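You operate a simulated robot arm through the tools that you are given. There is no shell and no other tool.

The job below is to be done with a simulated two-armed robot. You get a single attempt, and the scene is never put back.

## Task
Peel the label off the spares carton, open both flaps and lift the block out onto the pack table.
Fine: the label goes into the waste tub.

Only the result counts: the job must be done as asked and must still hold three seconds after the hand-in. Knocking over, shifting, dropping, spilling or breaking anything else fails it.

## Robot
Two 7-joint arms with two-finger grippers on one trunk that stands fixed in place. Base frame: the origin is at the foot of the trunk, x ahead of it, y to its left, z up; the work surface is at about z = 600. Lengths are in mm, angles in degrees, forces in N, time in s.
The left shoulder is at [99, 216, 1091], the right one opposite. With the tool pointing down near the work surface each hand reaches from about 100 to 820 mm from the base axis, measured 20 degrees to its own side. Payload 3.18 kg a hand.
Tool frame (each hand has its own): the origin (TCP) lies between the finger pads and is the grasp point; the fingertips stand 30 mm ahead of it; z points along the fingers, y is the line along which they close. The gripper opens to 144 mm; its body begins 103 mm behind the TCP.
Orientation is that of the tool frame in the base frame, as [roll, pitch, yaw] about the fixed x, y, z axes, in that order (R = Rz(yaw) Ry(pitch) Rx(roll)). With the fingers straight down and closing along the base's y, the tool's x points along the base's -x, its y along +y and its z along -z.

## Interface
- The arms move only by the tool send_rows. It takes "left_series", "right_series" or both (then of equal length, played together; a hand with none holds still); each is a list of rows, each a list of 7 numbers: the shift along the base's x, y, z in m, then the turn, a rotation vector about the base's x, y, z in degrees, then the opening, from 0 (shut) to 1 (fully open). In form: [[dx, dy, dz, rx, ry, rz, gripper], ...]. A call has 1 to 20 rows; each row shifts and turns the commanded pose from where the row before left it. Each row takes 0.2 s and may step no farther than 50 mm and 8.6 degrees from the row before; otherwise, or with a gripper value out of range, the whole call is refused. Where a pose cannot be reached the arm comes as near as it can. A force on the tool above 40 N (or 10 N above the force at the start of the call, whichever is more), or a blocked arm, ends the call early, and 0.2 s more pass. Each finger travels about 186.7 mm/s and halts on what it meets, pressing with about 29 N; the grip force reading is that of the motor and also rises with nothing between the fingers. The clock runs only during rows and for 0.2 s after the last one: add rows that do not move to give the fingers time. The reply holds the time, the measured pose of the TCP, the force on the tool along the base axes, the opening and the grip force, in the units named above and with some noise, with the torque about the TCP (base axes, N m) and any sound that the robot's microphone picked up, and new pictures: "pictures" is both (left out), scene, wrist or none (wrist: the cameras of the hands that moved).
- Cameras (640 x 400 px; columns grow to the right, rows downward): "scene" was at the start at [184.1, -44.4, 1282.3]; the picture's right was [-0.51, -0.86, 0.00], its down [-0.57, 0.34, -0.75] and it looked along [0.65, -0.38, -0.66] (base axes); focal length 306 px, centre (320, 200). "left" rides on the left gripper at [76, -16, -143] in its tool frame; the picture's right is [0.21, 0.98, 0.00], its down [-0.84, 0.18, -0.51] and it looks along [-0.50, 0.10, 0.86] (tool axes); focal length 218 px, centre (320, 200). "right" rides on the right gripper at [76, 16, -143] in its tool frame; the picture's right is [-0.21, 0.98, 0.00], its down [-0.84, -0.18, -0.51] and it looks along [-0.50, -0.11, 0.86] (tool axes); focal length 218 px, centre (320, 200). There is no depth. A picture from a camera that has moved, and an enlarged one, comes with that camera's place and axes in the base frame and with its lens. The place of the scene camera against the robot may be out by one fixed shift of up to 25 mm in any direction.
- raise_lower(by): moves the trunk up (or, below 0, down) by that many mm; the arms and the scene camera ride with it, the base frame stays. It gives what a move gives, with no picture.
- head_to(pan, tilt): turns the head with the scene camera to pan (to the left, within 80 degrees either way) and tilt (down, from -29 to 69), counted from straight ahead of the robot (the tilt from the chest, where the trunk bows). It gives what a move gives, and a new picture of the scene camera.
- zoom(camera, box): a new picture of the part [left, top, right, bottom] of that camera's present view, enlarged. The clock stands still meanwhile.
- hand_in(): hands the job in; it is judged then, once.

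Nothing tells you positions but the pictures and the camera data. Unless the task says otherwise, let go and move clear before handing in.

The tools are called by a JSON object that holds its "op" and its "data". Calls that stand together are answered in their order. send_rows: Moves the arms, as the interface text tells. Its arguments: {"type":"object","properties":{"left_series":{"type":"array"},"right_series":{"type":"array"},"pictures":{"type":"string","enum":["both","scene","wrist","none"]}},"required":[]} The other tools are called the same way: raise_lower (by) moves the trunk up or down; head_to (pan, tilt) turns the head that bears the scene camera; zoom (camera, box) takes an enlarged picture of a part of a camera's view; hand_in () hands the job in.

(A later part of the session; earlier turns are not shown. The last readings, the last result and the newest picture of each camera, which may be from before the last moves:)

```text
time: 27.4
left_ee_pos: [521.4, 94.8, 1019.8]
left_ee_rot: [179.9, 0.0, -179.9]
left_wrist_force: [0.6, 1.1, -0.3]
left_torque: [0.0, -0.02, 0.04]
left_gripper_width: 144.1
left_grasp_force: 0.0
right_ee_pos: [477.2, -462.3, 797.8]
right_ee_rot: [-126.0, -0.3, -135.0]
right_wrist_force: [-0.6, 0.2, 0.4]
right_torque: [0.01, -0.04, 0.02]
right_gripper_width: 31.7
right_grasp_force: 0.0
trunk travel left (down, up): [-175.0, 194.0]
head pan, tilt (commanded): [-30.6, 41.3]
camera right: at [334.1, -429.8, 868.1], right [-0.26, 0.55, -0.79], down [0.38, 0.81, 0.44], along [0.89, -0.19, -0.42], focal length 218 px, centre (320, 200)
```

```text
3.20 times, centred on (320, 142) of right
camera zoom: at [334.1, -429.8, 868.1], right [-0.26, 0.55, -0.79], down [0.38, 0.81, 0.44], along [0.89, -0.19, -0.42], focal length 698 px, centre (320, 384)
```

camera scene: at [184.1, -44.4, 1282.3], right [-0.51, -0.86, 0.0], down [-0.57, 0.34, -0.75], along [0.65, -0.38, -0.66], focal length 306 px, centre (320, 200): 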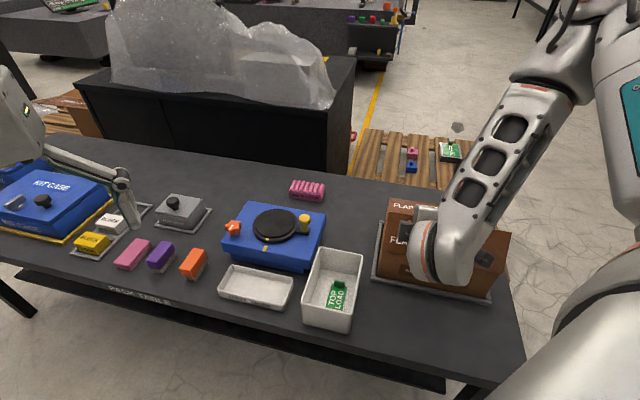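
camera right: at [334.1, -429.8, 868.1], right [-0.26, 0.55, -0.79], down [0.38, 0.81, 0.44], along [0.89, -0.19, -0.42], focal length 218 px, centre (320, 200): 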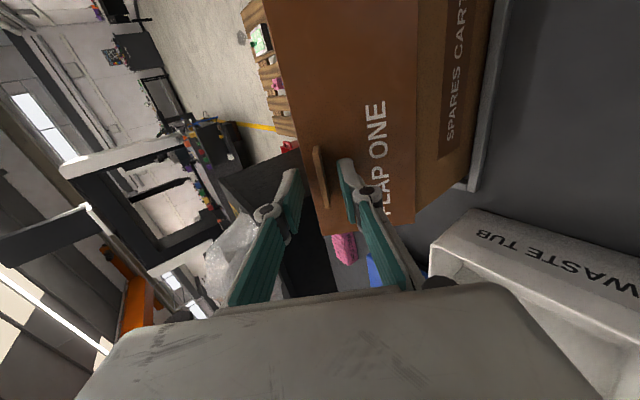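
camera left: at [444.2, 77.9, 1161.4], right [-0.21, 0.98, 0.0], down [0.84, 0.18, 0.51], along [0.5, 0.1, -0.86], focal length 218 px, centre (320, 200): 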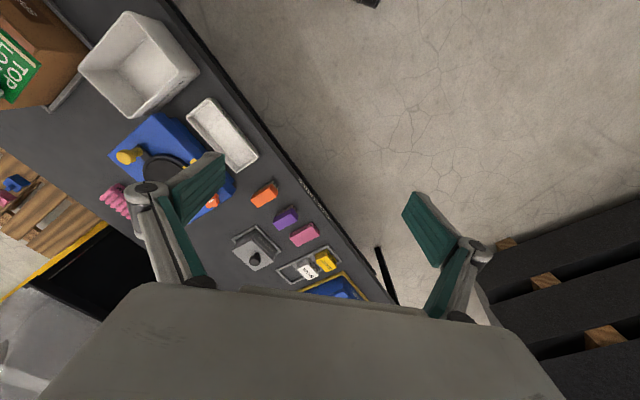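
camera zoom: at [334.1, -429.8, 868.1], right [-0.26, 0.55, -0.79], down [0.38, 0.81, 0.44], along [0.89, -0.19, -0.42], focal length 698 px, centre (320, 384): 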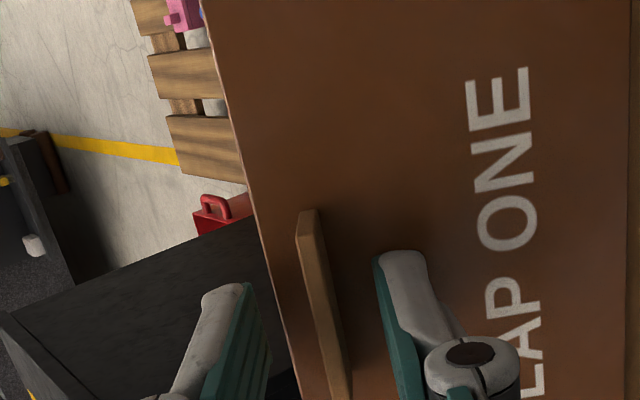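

The flap holds its position by hinge friction. So I'll back off the tab, bring the tool upright, and then push the flap past vertical from its inner side with closed fingers.

{"op": "send_rows", "data": {"right_series": [[-0.0114, 0.0115, 0.0118, 0, 0, 0, 0.22], [-0.0114, 0.0115, 0.0118, 0, 0, 0, 0.22], [0, 0, 0.01, 4.25, 4.23, 0, 0.22], [0, 0, 0.01, 4.25, 4.23, 0, 0.22], [0, 0, 0.01, 4.25, 4.23, 0, 0.22], [0, 0, 0.01, 4.25, 4.23, 0, 0.22], [0, 0, 0.01, 4.25, 4.23, 0, 0.22], [0, 0, 0.01, 4.25, 4.23, 0, 0.22], [0, 0, 0.01, 4.25, 4.23, 0, 0.22], [0, 0, 0.01, 4.25, 4.23, 0, 0.22], [0, 0, 0.01, 4.25, 4.23, 0, 0.22], [0, 0, 0, 0, 0, 0, 0.22]], "pictures": "both"}}

{"op": "zoom", "data": {"camera": "scene", "box": [360, 170, 520, 310]}}

```text
time: 30.0
left_ee_pos: [521.5, 93.4, 1020.5]
left_ee_rot: [179.9, 0.0, 180.0]
left_wrist_force: [0.2, 0.1, -0.5]
left_torque: [0.01, 0.0, 0.01]
left_gripper_width: 143.9
left_grasp_force: 0.0
right_ee_pos: [483.1, -441.0, 895.3]
right_ee_rot: [-179.9, 0.0, -134.7]
right_wrist_force: [-1.3, 0.2, 0.3]
right_torque: [0.0, 0.02, 0.02]
right_gripper_width: 31.7
right_grasp_force: 0.1
right hand out of reach, approached as far as the arm can: row 1, 2
trunk travel left (down, up): [-175.0, 194.0]
head pan, tilt (commanded): [-30.6, 41.3]
camera scene: at [184.1, -44.3, 1282.4], right [-0.51, -0.86, 0.0], down [-0.57, 0.34, -0.75], along [0.65, -0.38, -0.66], focal length 306 px, centre (320, 200)
camera right: at [416.5, -485.6, 1037.6], right [-0.55, 0.84, 0.0], down [0.72, 0.47, 0.51], along [0.43, 0.28, -0.86], focal length 218 px, centre (320, 200)
```

scene: 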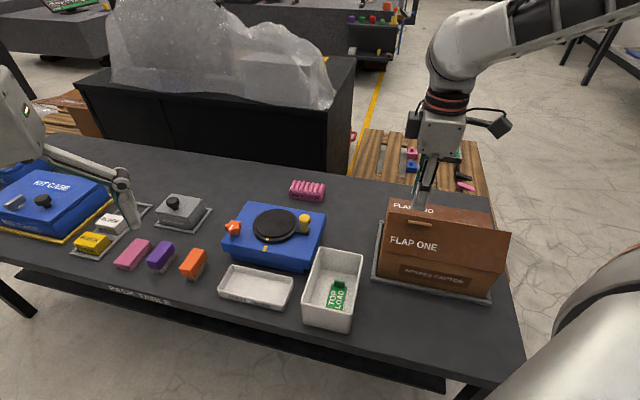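
right: 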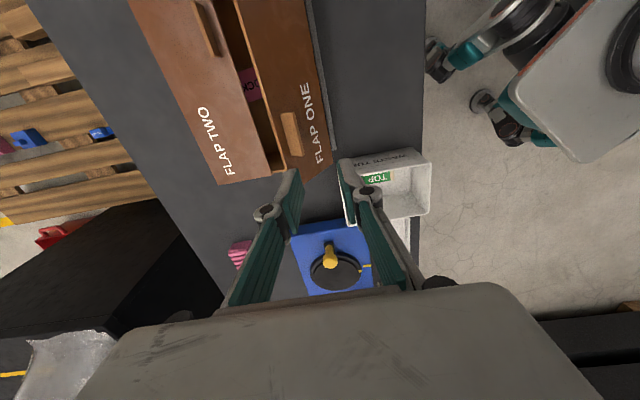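

```text
2.86 times, centred on (440, 240) of scene
camera zoom: at [184.1, -44.3, 1282.4], right [-0.51, -0.86, 0.0], down [-0.57, 0.34, -0.75], along [0.65, -0.38, -0.66], focal length 874 px, centre (-23, 86)
```

zoom: 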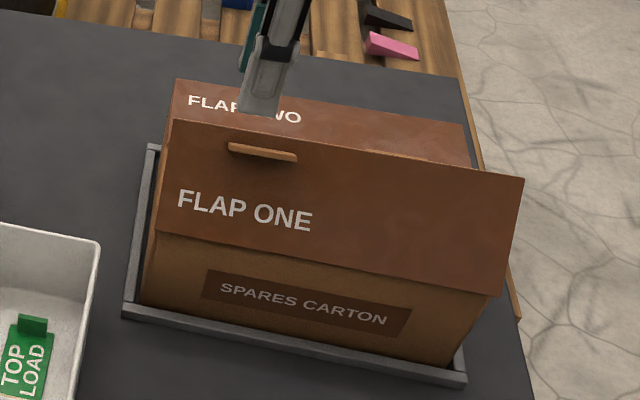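

Flap one stands at about 55°, and I can see something pink inside the carton. Now I'll move over the seam, turn the tool so its flat side faces the flap, and close the fingers.

{"op": "send_rows", "data": {"right_series": [[0.0005, -0.0104, 0, 0, 0, -8.2, 0.15], [0.0005, -0.0104, 0, 0, 0, -8.2, 0.05], [0.0005, -0.0104, 0, 0, 0, -8.2, 0.0], [0.0005, -0.0104, 0, 0, 0, -8.2, 0.0], [0.0005, -0.0104, 0, 0, 0, -8.2, 0.0], [0.0005, -0.0104, 0, 0, 0, -8.2, 0.0], [0.0005, -0.0104, 0, 0, 0, -8.2, 0.0], [0.0005, -0.0104, 0, 0, 0, -8.2, 0.0], [0.0005, -0.0104, 0, 0, 0, -8.2, 0.0], [0.0005, -0.0104, 0, 0, 0, -8.2, 0.0], [0.0005, -0.0104, 0, 0, 0, -8.2, 0.0], [0, 0, 0, 0, 0, 0, 0.0]], "pictures": "both"}}

{"op": "zoom", "data": {"camera": "right", "box": [200, 40, 500, 230]}}

```text
time: 32.6
left_ee_pos: [522.2, 93.4, 1020.5]
left_ee_rot: [-180.0, 0.1, -180.0]
left_wrist_force: [-0.7, 0.7, 0.8]
left_torque: [-0.01, -0.03, 0.02]
left_gripper_width: 144.0
left_grasp_force: 0.1
right_ee_pos: [488.2, -555.3, 894.5]
right_ee_rot: [-179.9, 0.0, 135.1]
right_wrist_force: [0.1, -0.4, 0.4]
right_torque: [-0.01, 0.02, 0.03]
right_gripper_width: 0.0
right_grasp_force: 29.4
trunk travel left (down, up): [-175.0, 194.0]
head pan, tilt (commanded): [-30.6, 41.3]
camera scene: at [184.1, -44.3, 1282.4], right [-0.51, -0.86, 0.0], down [-0.57, 0.34, -0.75], along [0.65, -0.38, -0.66], focal length 306 px, centre (320, 200)
camera right: at [445.3, -491.5, 1037.0], right [0.84, 0.54, 0.0], down [0.47, -0.72, 0.51], along [0.27, -0.43, -0.86], focal length 218 px, centre (320, 200)
```

scene: 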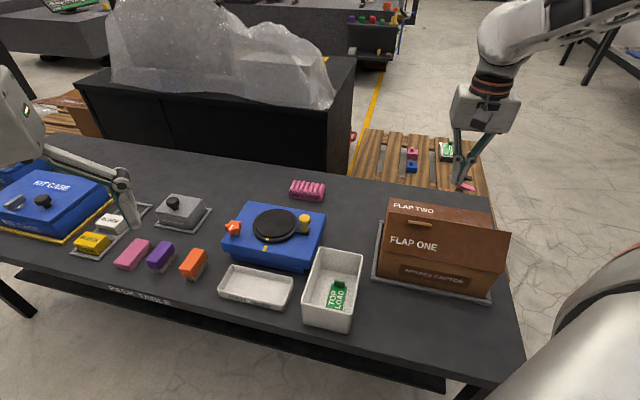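
right: 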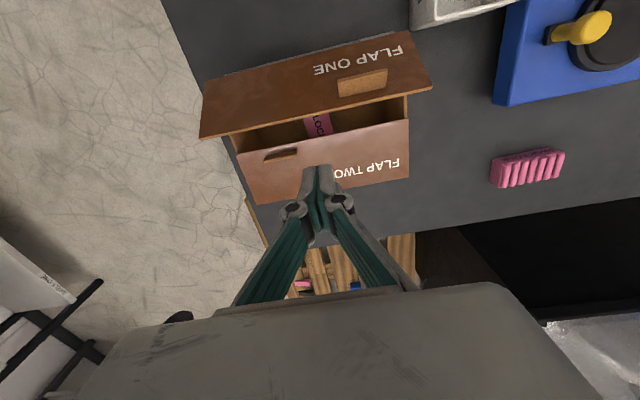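

```text
2.11 times, centred on (350, 135) of right
camera zoom: at [445.3, -491.5, 1037.0], right [0.84, 0.54, 0.0], down [0.47, -0.72, 0.51], along [0.27, -0.43, -0.86], focal length 460 px, centre (257, 337)
```

zoom: 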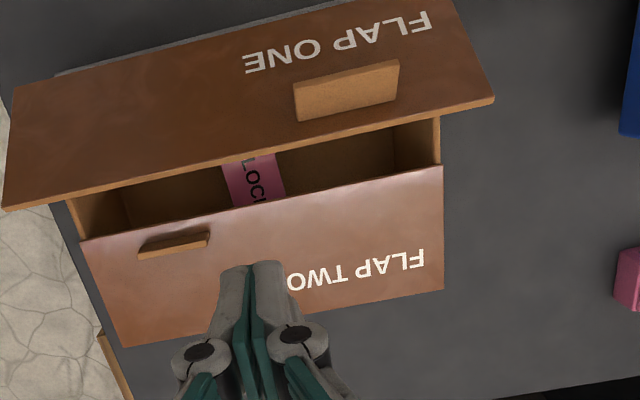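

The carton inside is visible, with the pink block labelled "BLOCK". I'm over the slot about 40 mm behind flap one's free edge, so I'll lower until the tips are just above flap two's surface.

{"op": "send_rows", "data": {"right_series": [[0, 0, -0.03, 0, 0, 0, 0.0], [0, 0, -0.03, 0, 0, 0, 0.0], [0, 0, -0.03, 0, 0, 0, 0.0], [0, 0, -0.03, 0, 0, 0, 0.0], [0, 0, 0, 0, 0, 0, 0.0]], "pictures": "both"}}

{"op": "zoom", "data": {"camera": "scene", "box": [360, 170, 520, 310]}}

```text
time: 33.8
left_ee_pos: [520.1, 94.1, 1019.9]
left_ee_rot: [-179.9, 0.1, 179.9]
left_wrist_force: [-1.1, 1.1, 0.9]
left_torque: [0.0, -0.04, 0.01]
left_gripper_width: 143.9
left_grasp_force: 0.0
right_ee_pos: [487.2, -556.1, 774.5]
right_ee_rot: [-179.9, 0.0, 135.1]
right_wrist_force: [0.0, -0.2, -0.4]
right_torque: [-0.01, -0.04, 0.01]
right_gripper_width: 0.0
right_grasp_force: 29.1
trunk travel left (down, up): [-175.0, 194.0]
head pan, tilt (commanded): [-30.6, 41.3]
camera scene: at [183.7, -44.2, 1282.5], right [-0.51, -0.86, 0.0], down [-0.57, 0.34, -0.75], along [0.65, -0.38, -0.66], focal length 306 px, centre (320, 200)
camera right: at [444.9, -491.3, 916.9], right [0.84, 0.54, 0.0], down [0.47, -0.72, 0.51], along [0.28, -0.43, -0.86], focal length 218 px, centre (320, 200)
```

scene: 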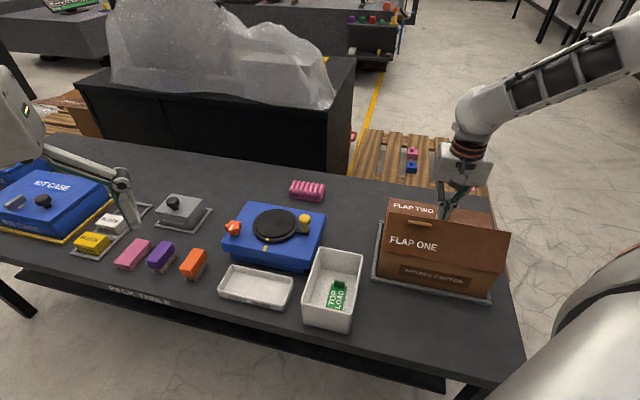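
right: 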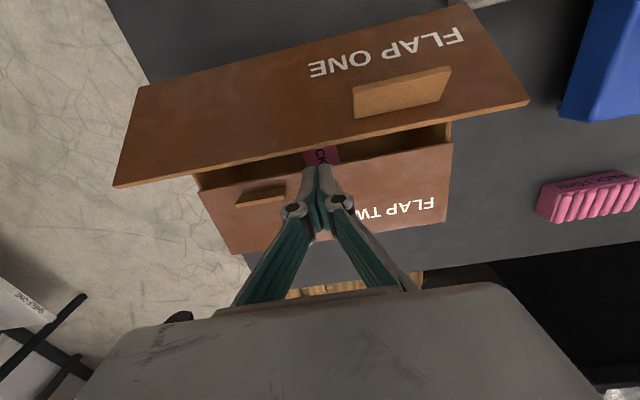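

```text
2.86 times, centred on (440, 240) of scene
camera zoom: at [183.7, -44.2, 1282.5], right [-0.51, -0.86, 0.0], down [-0.57, 0.34, -0.75], along [0.65, -0.38, -0.66], focal length 874 px, centre (-23, 86)
```

zoom: 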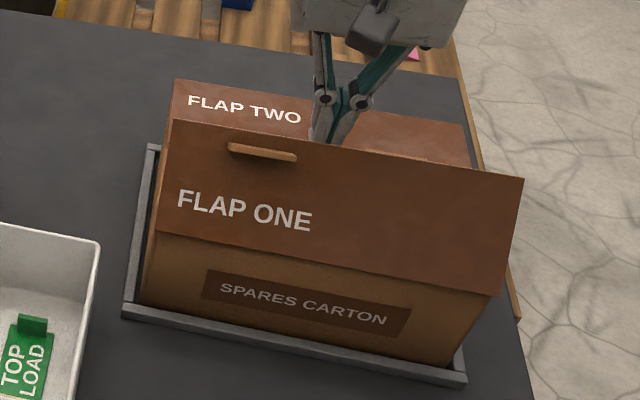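

The fingers are behind the flap. I'll push it towards the front in small steps and watch the force.

{"op": "send_rows", "data": {"right_series": [[-0.0056, 0.0057, 0, 0, 0, 0, 0.0], [-0.0056, 0.0057, 0, 0, 0, 0, 0.0], [-0.0056, 0.0057, 0, 0, 0, 0, 0.0], [-0.0056, 0.0057, 0, 0, 0, 0, 0.0], [-0.0056, 0.0057, 0, 0, 0, 0, 0.0], [-0.0056, 0.0057, 0, 0, 0, 0, 0.0]], "pictures": "both"}}

{"op": "zoom", "data": {"camera": "scene", "box": [360, 170, 520, 310]}}

```text
time: 35.2
left_ee_pos: [521.2, 94.1, 1019.8]
left_ee_rot: [180.0, 0.1, -180.0]
left_wrist_force: [-0.2, 0.2, 0.0]
left_torque: [0.04, -0.01, 0.01]
left_gripper_width: 143.8
left_grasp_force: 0.0
right_ee_pos: [455.5, -521.6, 775.1]
right_ee_rot: [-180.0, 0.0, 134.9]
right_wrist_force: [0.9, 0.7, -0.4]
right_torque: [0.0, -0.02, 0.01]
right_gripper_width: 0.1
right_grasp_force: 28.6
trunk travel left (down, up): [-175.0, 194.0]
head pan, tilt (commanded): [-30.6, 41.3]
camera scene: at [184.1, -44.3, 1282.4], right [-0.51, -0.86, 0.0], down [-0.57, 0.34, -0.75], along [0.65, -0.38, -0.66], focal length 306 px, centre (320, 200)
camera right: at [411.5, -456.7, 917.3], right [0.84, 0.54, 0.0], down [0.47, -0.72, 0.51], along [0.27, -0.43, -0.86], focal length 218 px, centre (320, 200)
```

scene: 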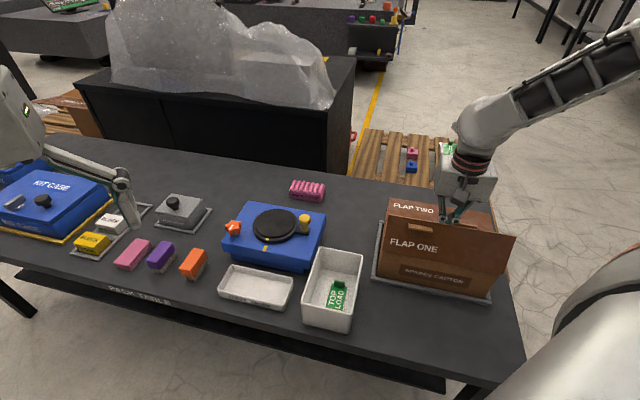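
right: 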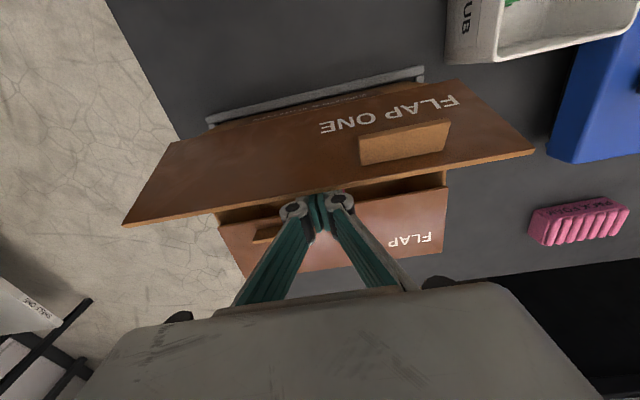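

```text
2.86 times, centred on (440, 240) of scene
camera zoom: at [184.1, -44.3, 1282.4], right [-0.51, -0.86, 0.0], down [-0.57, 0.34, -0.75], along [0.65, -0.38, -0.66], focal length 874 px, centre (-23, 86)
```

zoom: 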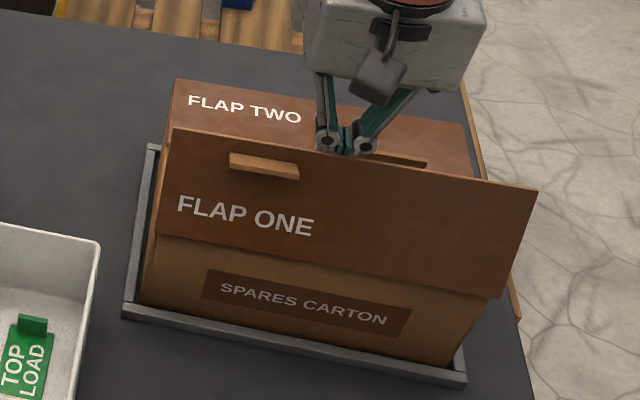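

The flap swings with almost no force. I'll push on past vertical.

{"op": "send_rows", "data": {"right_series": [[-0.0056, 0.0057, 0, 0, 0, 0, 0.0], [-0.0056, 0.0057, 0, 0, 0, 0, 0.0], [-0.0056, 0.0057, 0, 0, 0, 0, 0.0], [-0.0056, 0.0057, 0, 0, 0, 0, 0.0], [-0.0056, 0.0057, 0, 0, 0, 0, 0.0], [-0.0056, 0.0057, 0, 0, 0, 0, 0.0]], "pictures": "both"}}

{"op": "zoom", "data": {"camera": "scene", "box": [360, 170, 520, 310]}}

```text
time: 36.6
left_ee_pos: [523.6, 94.2, 1020.2]
left_ee_rot: [179.9, 0.1, -179.9]
left_wrist_force: [0.2, -0.9, -0.6]
left_torque: [-0.02, 0.01, 0.03]
left_gripper_width: 143.8
left_grasp_force: 0.0
right_ee_pos: [421.8, -486.7, 775.1]
right_ee_rot: [-179.9, 0.0, 135.0]
right_wrist_force: [-0.6, 0.3, 0.3]
right_torque: [-0.02, -0.03, 0.01]
right_gripper_width: 0.0
right_grasp_force: 29.3
trunk travel left (down, up): [-175.0, 194.0]
head pan, tilt (commanded): [-30.6, 41.3]
camera scene: at [184.1, -44.3, 1282.4], right [-0.51, -0.86, 0.0], down [-0.57, 0.34, -0.75], along [0.65, -0.38, -0.66], focal length 306 px, centre (320, 200)
camera right: at [377.8, -422.9, 916.8], right [0.84, 0.54, 0.0], down [0.47, -0.72, 0.51], along [0.27, -0.43, -0.86], focal length 218 px, centre (320, 200)
```

scene: 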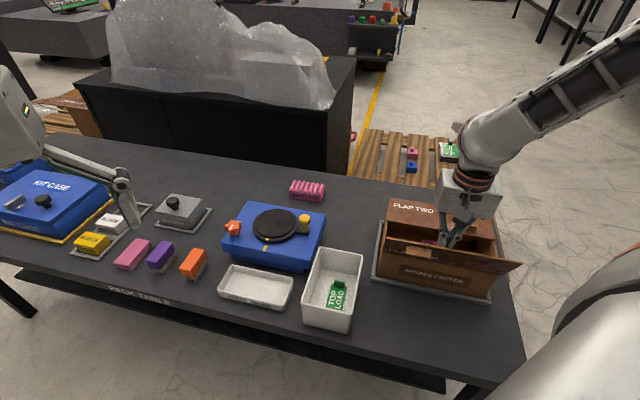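
right: 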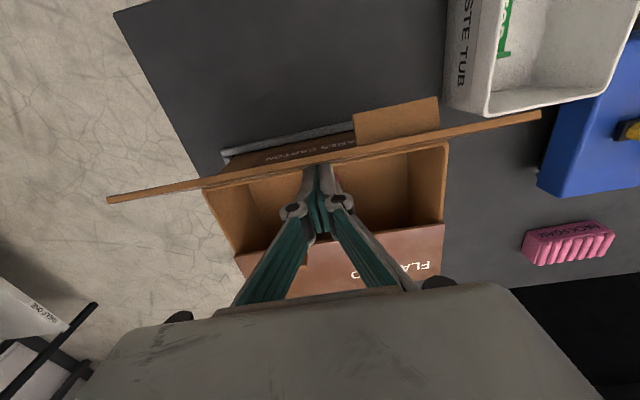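

```text
2.86 times, centred on (440, 240) of scene
camera zoom: at [184.1, -44.3, 1282.4], right [-0.51, -0.86, 0.0], down [-0.57, 0.34, -0.75], along [0.65, -0.38, -0.66], focal length 874 px, centre (-23, 86)
```

zoom: 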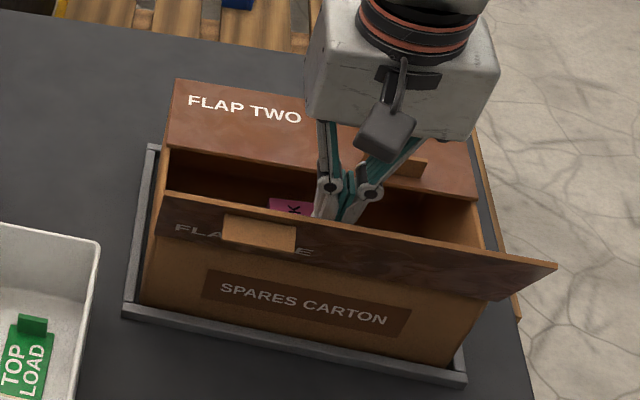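

{"op": "send_rows", "data": {"right_series": [[-0.0035, 0.0035, 0, 0, 0, 0, 0.0], [-0.0035, 0.0035, 0, 0, 0, 0, 0.0], [0, 0, 0, 0, 0, 0, 0.0]], "pictures": "both"}}

{"op": "zoom", "data": {"camera": "scene", "box": [360, 170, 520, 310]}}

```text
time: 37.4
left_ee_pos: [521.2, 94.7, 1019.5]
left_ee_rot: [-180.0, 0.1, 179.9]
left_wrist_force: [0.4, 0.4, -0.3]
left_torque: [-0.02, 0.03, -0.01]
left_gripper_width: 143.7
left_grasp_force: 0.1
right_ee_pos: [414.0, -480.1, 774.6]
right_ee_rot: [-179.9, 0.0, 135.1]
right_wrist_force: [-0.1, -0.7, 0.0]
right_torque: [-0.01, 0.0, 0.02]
right_gripper_width: 0.2
right_grasp_force: 28.9
trunk travel left (down, up): [-175.0, 194.0]
head pan, tilt (commanded): [-30.6, 41.3]
camera scene: at [184.1, -44.4, 1282.3], right [-0.51, -0.86, 0.0], down [-0.57, 0.34, -0.75], along [0.65, -0.38, -0.66], focal length 306 px, centre (320, 200)
camera right: at [370.9, -416.0, 917.0], right [0.84, 0.54, 0.0], down [0.47, -0.72, 0.51], along [0.27, -0.43, -0.86], focal length 218 px, centre (320, 200)
```

scene: 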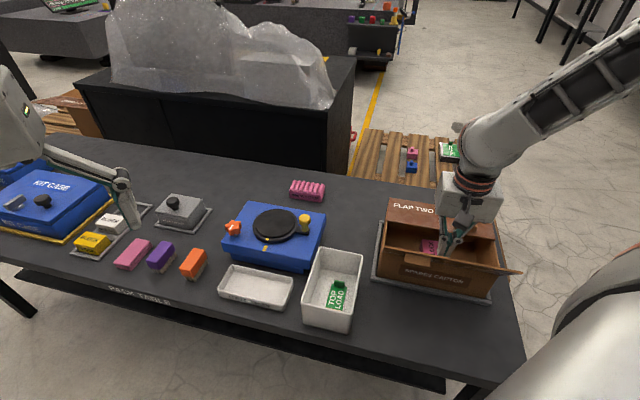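
right: 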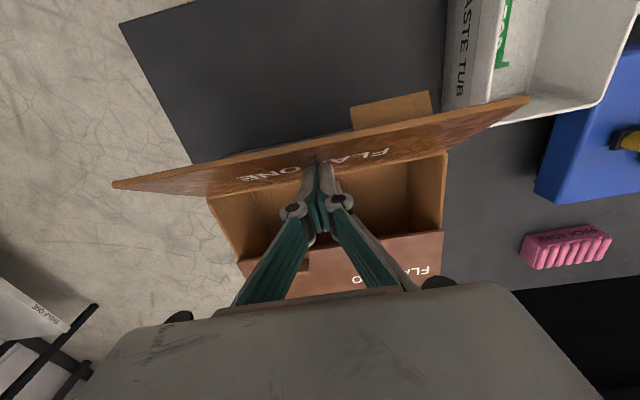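

```text
2.86 times, centred on (440, 240) of scene
camera zoom: at [184.1, -44.4, 1282.3], right [-0.51, -0.86, 0.0], down [-0.57, 0.34, -0.75], along [0.65, -0.38, -0.66], focal length 874 px, centre (-23, 86)
```

zoom: 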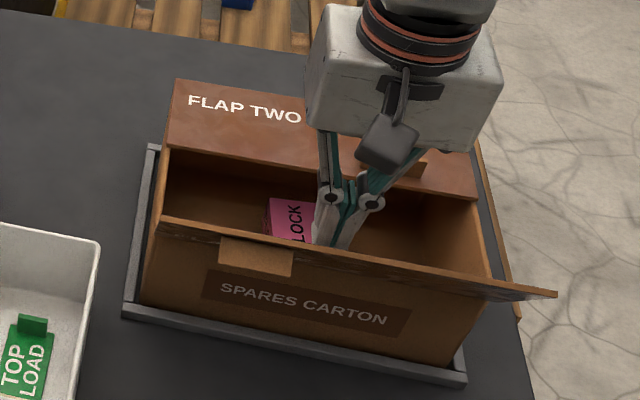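

Flap one is now well past vertical, at about 125–130°, and stays there, so I can see the pink block in the box. I'll back away, rise, and turn to line up with flap two's tab.

{"op": "send_rows", "data": {"right_series": [[0.0088, -0.0089, 0, 0, 0, 0, 0.0], [0.0088, -0.0089, 0, 0, 0, 0, 0.0], [0, 0, 0.04, 0, 0, 0, 0.0], [0, 0, 0.04, 0, 0, 0, 0.0], [0, 0, 0.04, 0, 0, 0, 0.0], [0.0023, -0.0102, 0, 0, 0, 8.2, 0.1], [0.0023, -0.0102, 0, 0, 0, 8.2, 0.2], [0.0023, -0.0102, 0, 0, 0, 8.2, 0.3], [0.0023, -0.0102, 0, 0, 0, 8.2, 0.3], [0.0023, -0.0102, 0, 0, 0, 8.2, 0.3], [0.0023, -0.0102, 0, 0, 0, 8.2, 0.3], [0.0023, -0.0102, 0, 0, 0, 8.2, 0.3], [0.0023, -0.0102, 0, 0, 0, 8.2, 0.3], [0.0023, -0.0102, 0, 0, 0, 8.2, 0.3], [0.0023, -0.0102, 0, 0, 0, 8.2, 0.3], [0.0023, -0.0102, 0, 0, 0, 8.2, 0.3], [0, 0, 0, 0, 0, 0, 0.3]], "pictures": "both"}}

{"op": "zoom", "data": {"camera": "right", "box": [240, 60, 400, 160]}}

{"op": "zoom", "data": {"camera": "scene", "box": [360, 170, 520, 310]}}

```text
time: 41.0
left_ee_pos: [521.7, 94.2, 1019.7]
left_ee_rot: [-180.0, 0.0, 180.0]
left_wrist_force: [-1.0, 0.3, 0.2]
left_torque: [0.0, 0.01, -0.04]
left_gripper_width: 144.1
left_grasp_force: 0.0
right_ee_pos: [457.3, -610.0, 894.3]
right_ee_rot: [-179.9, 0.0, -134.7]
right_wrist_force: [-0.5, -1.2, 0.1]
right_torque: [-0.01, 0.0, -0.06]
right_gripper_width: 43.0
right_grasp_force: 0.0
trunk travel left (down, up): [-175.0, 194.0]
head pan, tilt (commanded): [-30.6, 41.3]
camera scene: at [184.1, -44.3, 1282.4], right [-0.51, -0.86, 0.0], down [-0.57, 0.34, -0.75], along [0.65, -0.38, -0.66], focal length 306 px, centre (320, 200)
camera right: at [390.9, -654.5, 1036.9], right [-0.55, 0.84, 0.0], down [0.72, 0.47, 0.51], along [0.43, 0.28, -0.86], focal length 218 px, centre (320, 200)
```

scene: 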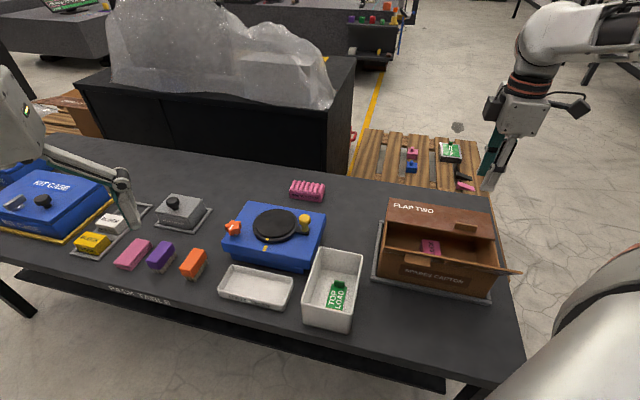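
right: 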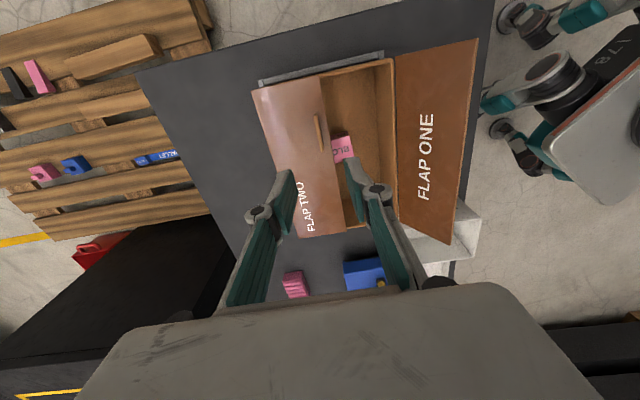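

```text
4.00 times, centred on (320, 110) of right
camera zoom: at [390.9, -654.5, 1036.9], right [-0.55, 0.84, 0.0], down [0.72, 0.47, 0.51], along [0.43, 0.28, -0.86], focal length 873 px, centre (320, 560)
```

zoom: 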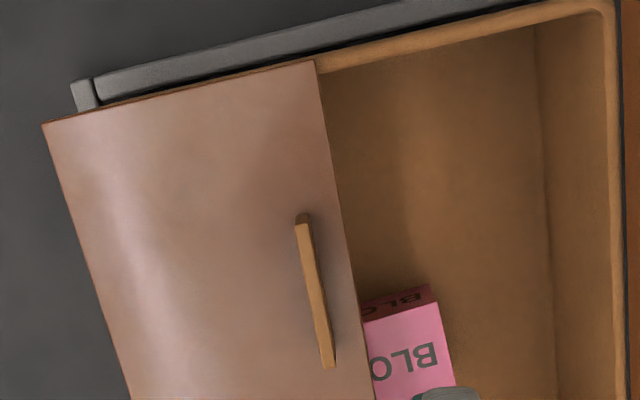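

```text
2.86 times, centred on (440, 240) of scene
camera zoom: at [184.1, -44.3, 1282.4], right [-0.51, -0.86, 0.0], down [-0.57, 0.34, -0.75], along [0.65, -0.38, -0.66], focal length 874 px, centre (-23, 86)
```

zoom: 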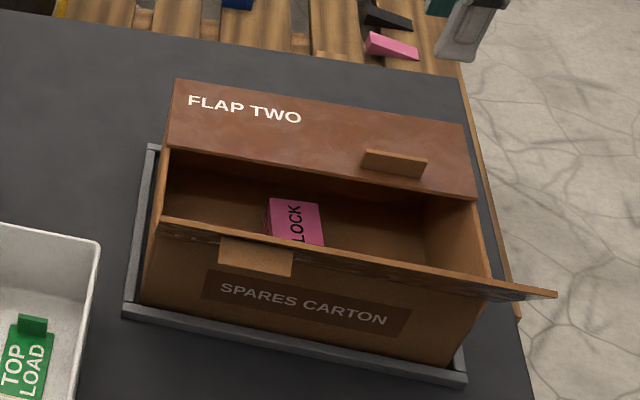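

Flap two's tab is centred near (455.5, -613.7). I'll shift slightly and descend over it.

{"op": "send_rows", "data": {"right_series": [[-0.0016, -0.0033, -0.03, 0, 0, 0, 0.3], [0, 0, -0.035, 0, 0, 0, 0.3], [0, 0, -0.035, 0, 0, 0, 0.3], [0, 0, -0.028, 0, 0, 0, 0.3], [0, 0, 0, 0, 0, 0, 0.3]], "pictures": "wrist"}}

{"op": "zoom", "data": {"camera": "right", "box": [260, 120, 388, 200]}}

```text
time: 42.2
left_ee_pos: [521.0, 93.9, 1020.2]
left_ee_rot: [180.0, 0.1, -179.9]
left_wrist_force: [0.4, 0.1, 0.0]
left_torque: [0.0, -0.02, -0.03]
left_gripper_width: 144.1
left_grasp_force: 0.1
right_ee_pos: [455.9, -612.2, 767.7]
right_ee_rot: [-179.9, 0.0, -134.8]
right_wrist_force: [-0.2, 0.2, 0.2]
right_torque: [0.0, -0.03, -0.01]
right_gripper_width: 43.1
right_grasp_force: 0.0
trunk travel left (down, up): [-175.0, 194.0]
head pan, tilt (commanded): [-30.6, 41.3]
camera right: at [388.4, -657.6, 909.7], right [-0.55, 0.84, 0.0], down [0.72, 0.47, 0.51], along [0.43, 0.28, -0.86], focal length 218 px, centre (320, 200)
```

right: 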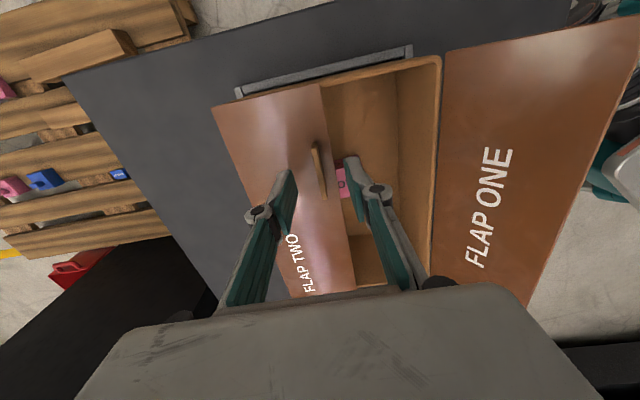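

```text
5.00 times, centred on (324, 160) of right
camera zoom: at [388.4, -657.6, 909.7], right [-0.55, 0.84, 0.0], down [0.72, 0.47, 0.51], along [0.43, 0.28, -0.86], focal length 1091 px, centre (300, 400)
```

zoom: 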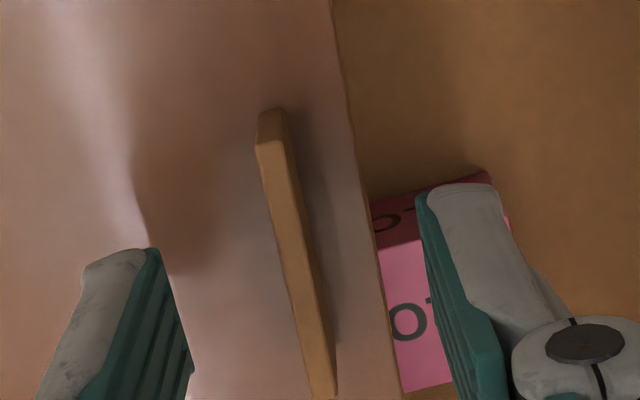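

{"op": "send_rows", "data": {"right_series": [[0.0006, -0.0006, -0.01, 0, 0, 0, 0.3], [0, 0, -0.0095, 0, 0, 0, 0.3], [0, 0, 0, 0, 0, 0, 0.2], [0, 0, 0, 0, 0, 0, 0.12], [0, 0, 0, 0, 0, 0, 0.05], [0, 0, 0, 0, 0, 0, 0.0], [0, 0, 0, 0, 0, 0, 0.0]], "pictures": "both"}}

{"op": "zoom", "data": {"camera": "right", "box": [220, 80, 420, 205]}}

```text
time: 43.8
left_ee_pos: [520.4, 93.6, 1020.2]
left_ee_rot: [-180.0, 0.1, -180.0]
left_wrist_force: [-0.1, -0.7, 0.2]
left_torque: [-0.02, 0.0, 0.02]
left_gripper_width: 144.0
left_grasp_force: 0.0
right_ee_pos: [455.7, -612.9, 747.8]
right_ee_rot: [-179.9, 0.0, -134.7]
right_wrist_force: [-4.4, 3.9, -0.8]
right_torque: [0.06, 0.18, -0.24]
right_gripper_width: 6.0
right_grasp_force: 29.0
trunk travel left (down, up): [-175.0, 194.0]
head pan, tilt (commanded): [-30.6, 41.3]
camera scene: at [183.9, -44.1, 1282.4], right [-0.51, -0.86, 0.0], down [-0.57, 0.34, -0.75], along [0.65, -0.38, -0.66], focal length 306 px, centre (320, 200)
camera right: at [389.2, -658.1, 889.7], right [-0.55, 0.84, 0.0], down [0.72, 0.47, 0.51], along [0.43, 0.28, -0.86], focal length 218 px, centre (320, 200)
```

scene: 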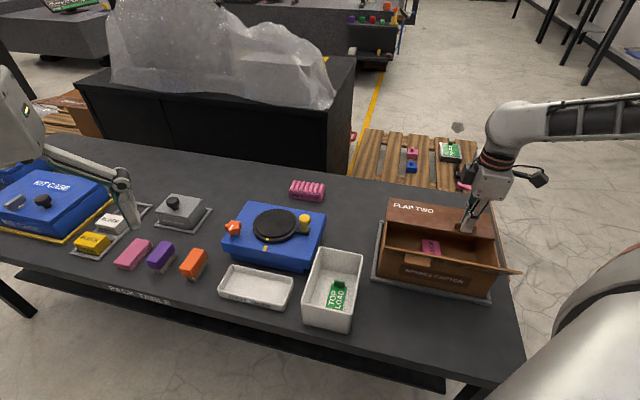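
right: 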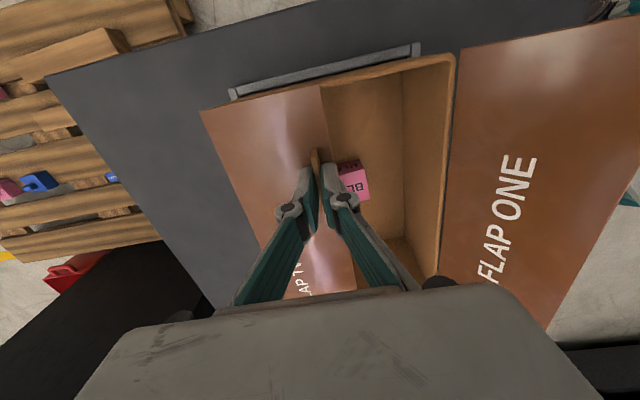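

```text
3.20 times, centred on (320, 142) of right
camera zoom: at [389.2, -658.1, 889.7], right [-0.55, 0.84, 0.0], down [0.72, 0.47, 0.51], along [0.43, 0.28, -0.86], focal length 698 px, centre (320, 384)
```

zoom: 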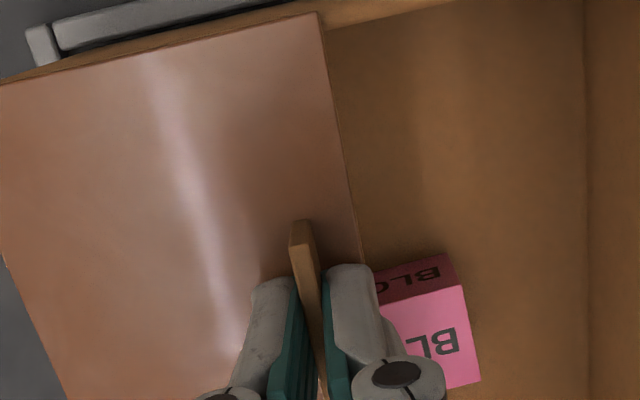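

Flap two's tab is gripped. I'll lift it along the mirrored arc, starting with 18°.

{"op": "send_rows", "data": {"right_series": [[0.0026, -0.0026, 0.00828, 4.25, 4.23, 0, 0.0], [0.00349, -0.00351, 0.0078, 4.25, 4.23, 0, 0.0], [0.00404, -0.00406, 0.00724, 4.25, 4.23, 0, 0.0], [0, 0, 0, 0, 0, 0, 0.0]], "pictures": "both"}}

{"op": "zoom", "data": {"camera": "scene", "box": [360, 170, 520, 310]}}

```text
time: 44.8
left_ee_pos: [521.4, 93.0, 1018.9]
left_ee_rot: [-180.0, 0.0, 180.0]
left_wrist_force: [-0.2, 0.2, -0.9]
left_torque: [-0.02, -0.01, 0.01]
left_gripper_width: 144.0
left_grasp_force: 0.0
right_ee_pos: [465.8, -625.0, 769.9]
right_ee_rot: [162.0, 0.0, -134.8]
right_wrist_force: [2.7, -2.1, -0.4]
right_torque: [-0.33, 0.24, -0.12]
right_gripper_width: 6.2
right_grasp_force: 29.4
trunk travel left (down, up): [-175.0, 194.0]
head pan, tilt (commanded): [-30.6, 41.3]
camera scene: at [184.6, -44.7, 1282.2], right [-0.51, -0.86, 0.0], down [-0.57, 0.34, -0.75], along [0.65, -0.38, -0.66], focal length 306 px, centre (320, 200)
camera right: at [431.7, -700.9, 910.8], right [-0.51, 0.8, 0.3], down [0.83, 0.37, 0.43], along [0.23, 0.47, -0.85], focal length 218 px, centre (320, 200)
```

scene: 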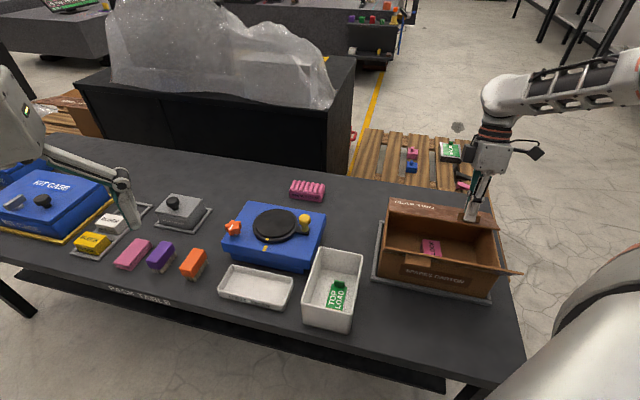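
right: 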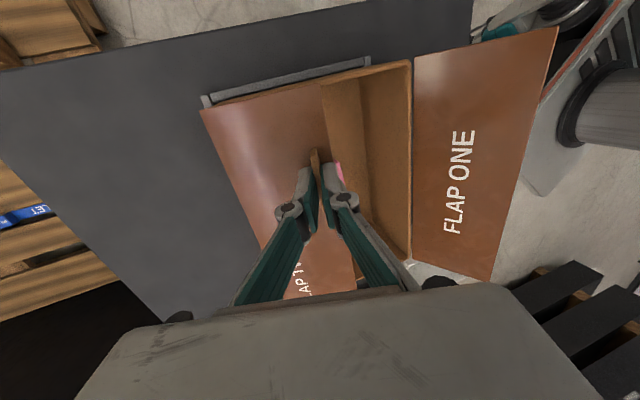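

```text
2.86 times, centred on (440, 240) of scene
camera zoom: at [184.6, -44.7, 1282.2], right [-0.51, -0.86, 0.0], down [-0.57, 0.34, -0.75], along [0.65, -0.38, -0.66], focal length 874 px, centre (-23, 86)
```

zoom: 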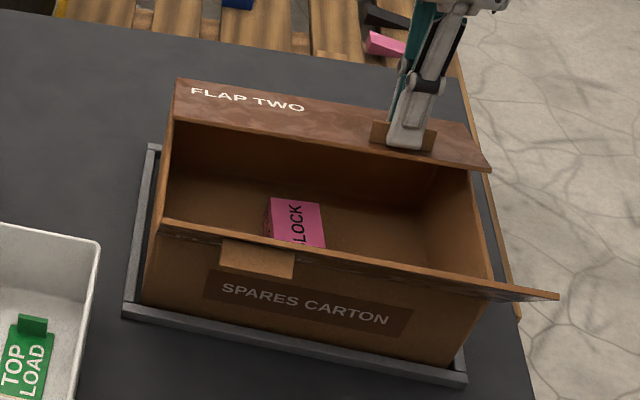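

It's tracking well with little force. I'll continue to 36°.

{"op": "send_rows", "data": {"right_series": [[0.00455, -0.00458, 0.0066, 4.25, 4.23, 0, 0.0], [0.00501, -0.00504, 0.00589, 4.25, 4.23, 0, 0.0], [0.00542, -0.00545, 0.00512, 4.25, 4.23, 0, 0.0], [0, 0, 0, 0, 0, 0, 0.0]], "pictures": "scene"}}

{"op": "zoom", "data": {"camera": "scene", "box": [360, 170, 520, 310]}}

```text
time: 45.8
left_ee_pos: [521.4, 93.6, 1019.5]
left_ee_rot: [-180.0, 0.1, -179.9]
left_wrist_force: [0.6, 0.0, 0.3]
left_torque: [0.04, 0.01, -0.02]
left_gripper_width: 143.9
left_grasp_force: 0.1
right_ee_pos: [462.3, -629.5, 784.7]
right_ee_rot: [147.9, -0.2, -134.8]
right_wrist_force: [1.2, -11.3, -1.3]
right_torque: [-0.79, 0.07, 0.21]
right_gripper_width: 6.2
right_grasp_force: 28.8
right hand out of reach, approached as far as the arm can: row 3
trunk travel left (down, up): [-175.0, 194.0]
head pan, tilt (commanded): [-30.6, 41.3]
camera scene: at [184.5, -45.9, 1282.2], right [-0.51, -0.86, 0.0], down [-0.57, 0.34, -0.75], along [0.65, -0.38, -0.66], focal length 306 px, centre (320, 200)
```

scene: 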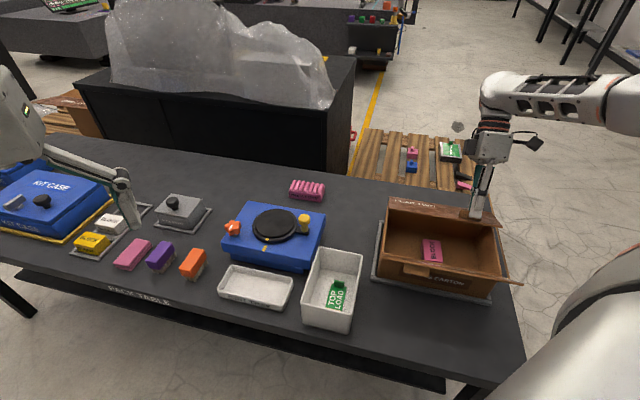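

```text
2.86 times, centred on (440, 240) of scene
camera zoom: at [184.5, -45.9, 1282.2], right [-0.51, -0.86, 0.0], down [-0.57, 0.34, -0.75], along [0.65, -0.38, -0.66], focal length 874 px, centre (-23, 86)
```

zoom: 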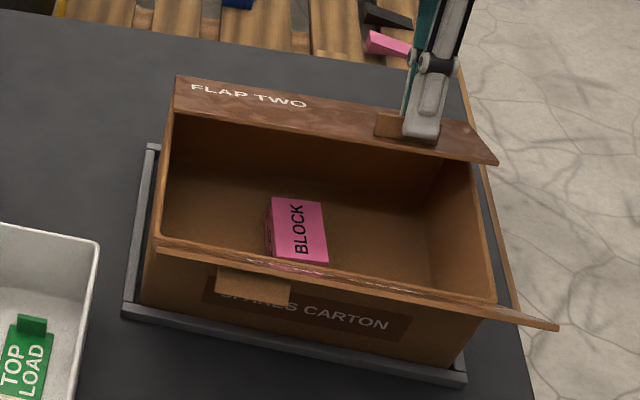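

The arm reached its limit on the last row and was pulled off the arc by about 10 mm, so I need to see whether the carton moved. I'll look closely before doing anything.

{"op": "zoom", "data": {"camera": "scene", "box": [365, 210, 515, 305]}}

{"op": "zoom", "data": {"camera": "right", "box": [160, 20, 560, 270]}}

```text
4.21 times, centred on (440, 258) of scene
camera zoom: at [184.5, -45.9, 1282.2], right [-0.51, -0.86, 0.0], down [-0.57, 0.34, -0.75], along [0.65, -0.38, -0.66], focal length 1289 px, centre (-185, -42)
```

zoom: 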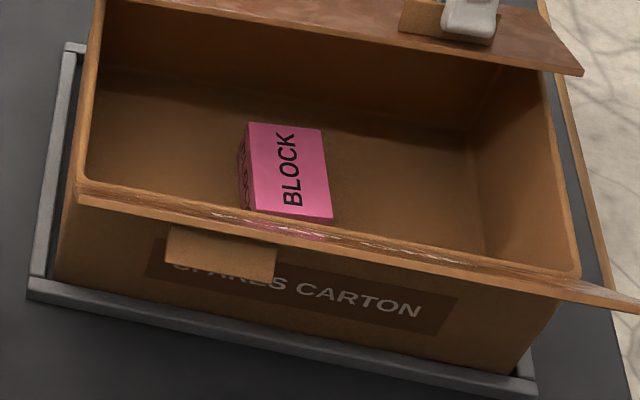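

```text
1.60 times, centred on (360, 145) of right
camera zoom: at [450.2, -728.4, 913.7], right [-0.44, 0.73, 0.52], down [0.89, 0.3, 0.33], along [0.09, 0.61, -0.79], focal length 349 px, centre (256, 288)
```

zoom: 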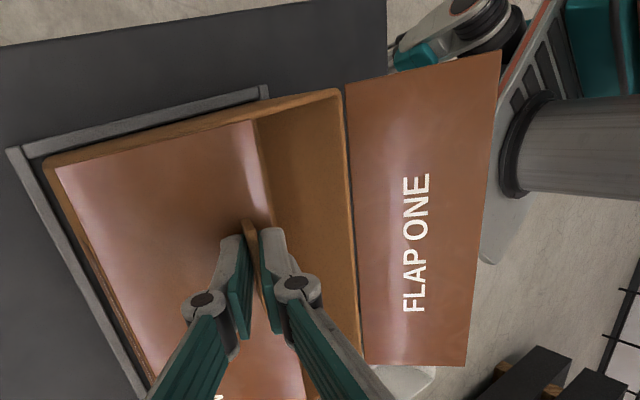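

{"op": "send_rows", "data": {"right_series": [[0, 0, 0, 0, 0, 0, 0.0]], "pictures": "both"}}

{"op": "zoom", "data": {"camera": "scene", "box": [440, 180, 520, 240]}}

```text
time: 46.2
left_ee_pos: [521.1, 93.7, 1020.0]
left_ee_rot: [-179.9, 0.1, -180.0]
left_wrist_force: [0.6, 0.3, -0.3]
left_torque: [0.03, -0.01, 0.01]
left_gripper_width: 144.0
left_grasp_force: 0.1
right_ee_pos: [461.7, -627.5, 784.7]
right_ee_rot: [148.1, 0.0, -134.8]
right_wrist_force: [1.5, -11.8, -0.5]
right_torque: [-0.83, 0.11, 0.2]
right_gripper_width: 6.7
right_grasp_force: 28.9
trunk travel left (down, up): [-175.0, 194.0]
head pan, tilt (commanded): [-30.6, 41.3]
camera scene: at [184.4, -45.4, 1282.2], right [-0.51, -0.86, 0.0], down [-0.57, 0.34, -0.75], along [0.65, -0.38, -0.66], focal length 306 px, centre (320, 200)
camera right: at [450.8, -727.2, 914.1], right [-0.44, 0.73, 0.52], down [0.89, 0.3, 0.34], along [0.09, 0.61, -0.79], focal length 218 px, centre (320, 200)
```

scene: 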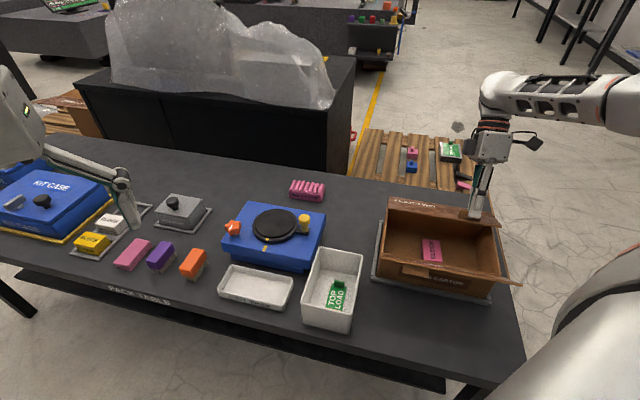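
right: 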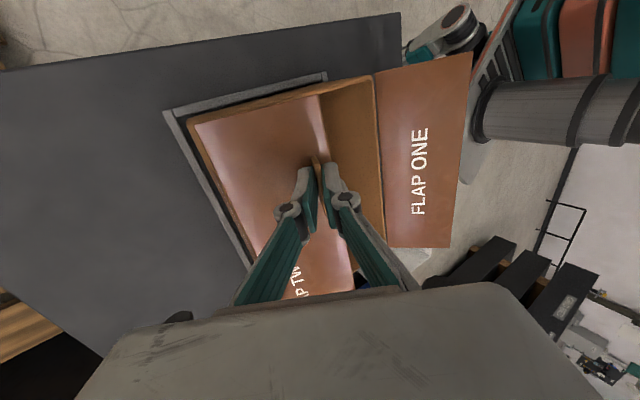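

```text
6.67 times, centred on (480, 210) of scene
camera zoom: at [184.4, -45.4, 1282.2], right [-0.51, -0.86, 0.0], down [-0.57, 0.34, -0.75], along [0.65, -0.38, -0.66], focal length 2040 px, centre (-747, 133)
```

zoom: 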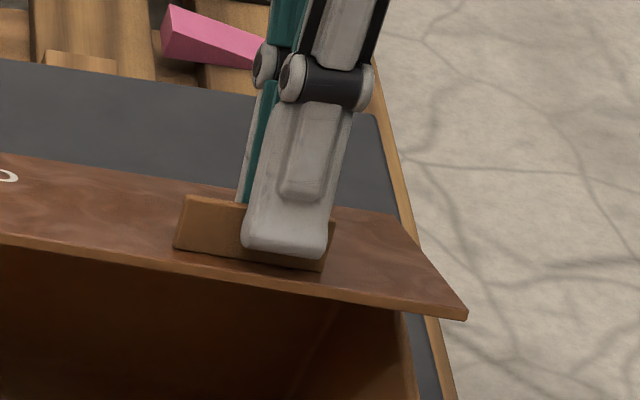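

The fingers slid along the tab towards its end, and the carton moved a few millimetres until the tray stopped it. Flap two stands at about 30° and should hold there, so I'll release it gently and lift straight out.

{"op": "send_rows", "data": {"right_series": [[0, 0, 0, 0, 0, 0, 0.05], [0, 0, 0, 0, 0, 0, 0.12], [0, 0, 0, 0, 0, 0, 0.2], [0, 0, 0, 0, 0, 0, 0.3], [0, 0, 0, 0, 0, 0, 0.3]], "pictures": "both"}}

{"op": "zoom", "data": {"camera": "right", "box": [160, 20, 480, 220]}}

{"op": "zoom", "data": {"camera": "scene", "box": [360, 170, 520, 310]}}

```text
time: 47.4
left_ee_pos: [520.8, 94.0, 1019.8]
left_ee_rot: [-180.0, 0.1, -180.0]
left_wrist_force: [-0.4, 0.4, -0.2]
left_torque: [-0.04, -0.01, 0.0]
left_gripper_width: 144.2
left_grasp_force: 0.1
right_ee_pos: [461.8, -626.3, 786.1]
right_ee_rot: [148.1, 0.0, -134.8]
right_wrist_force: [0.5, 0.3, -0.1]
right_torque: [0.01, -0.02, 0.03]
right_gripper_width: 43.2
right_grasp_force: 0.1
trunk travel left (down, up): [-175.0, 194.0]
head pan, tilt (commanded): [-30.6, 41.3]
camera scene: at [184.1, -44.4, 1282.4], right [-0.51, -0.86, 0.0], down [-0.57, 0.34, -0.75], along [0.65, -0.38, -0.66], focal length 306 px, centre (320, 200)
camera right: at [451.1, -725.9, 915.0], right [-0.44, 0.73, 0.52], down [0.89, 0.3, 0.34], along [0.09, 0.61, -0.79], focal length 218 px, centre (320, 200)
```

scene: 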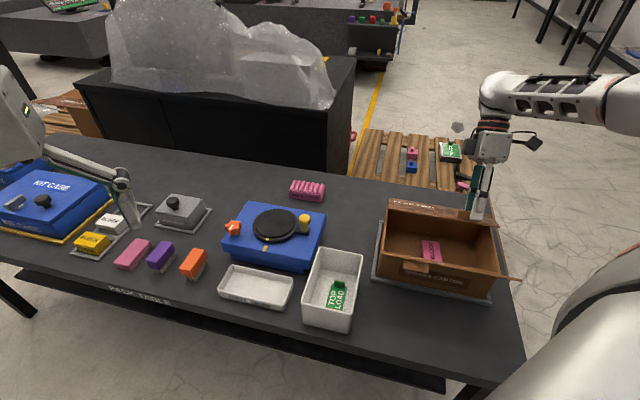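
right: 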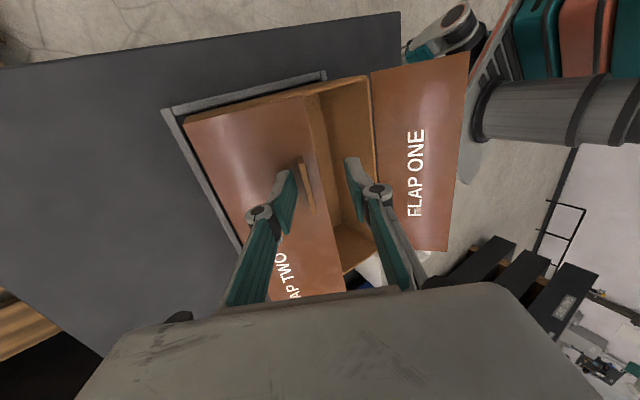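

```text
2.00 times, centred on (320, 120) of right
camera zoom: at [451.1, -725.9, 915.0], right [-0.44, 0.73, 0.52], down [0.89, 0.3, 0.34], along [0.09, 0.61, -0.79], focal length 436 px, centre (320, 360)
```

zoom: 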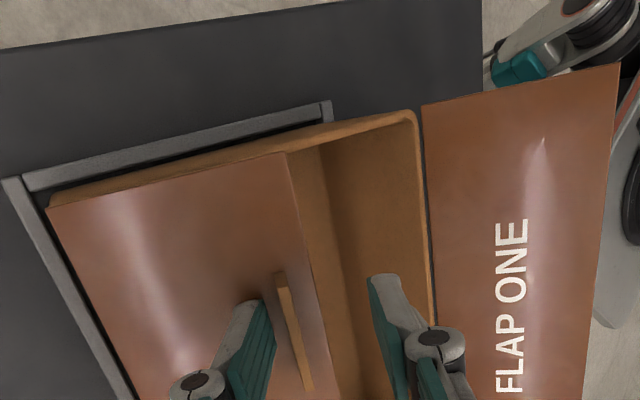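

```text
2.86 times, centred on (440, 240) of scene
camera zoom: at [184.1, -44.4, 1282.4], right [-0.51, -0.86, 0.0], down [-0.57, 0.34, -0.75], along [0.65, -0.38, -0.66], focal length 874 px, centre (-23, 86)
```

zoom: 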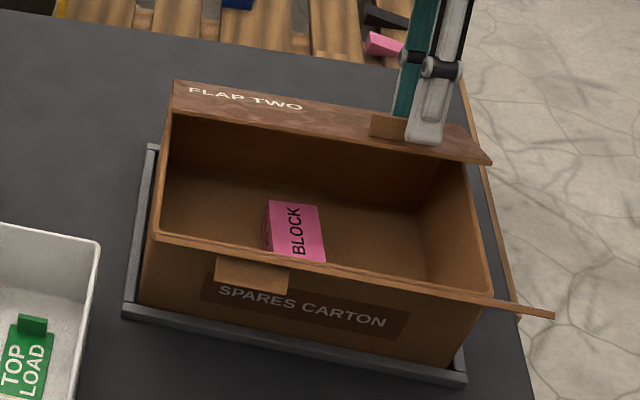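

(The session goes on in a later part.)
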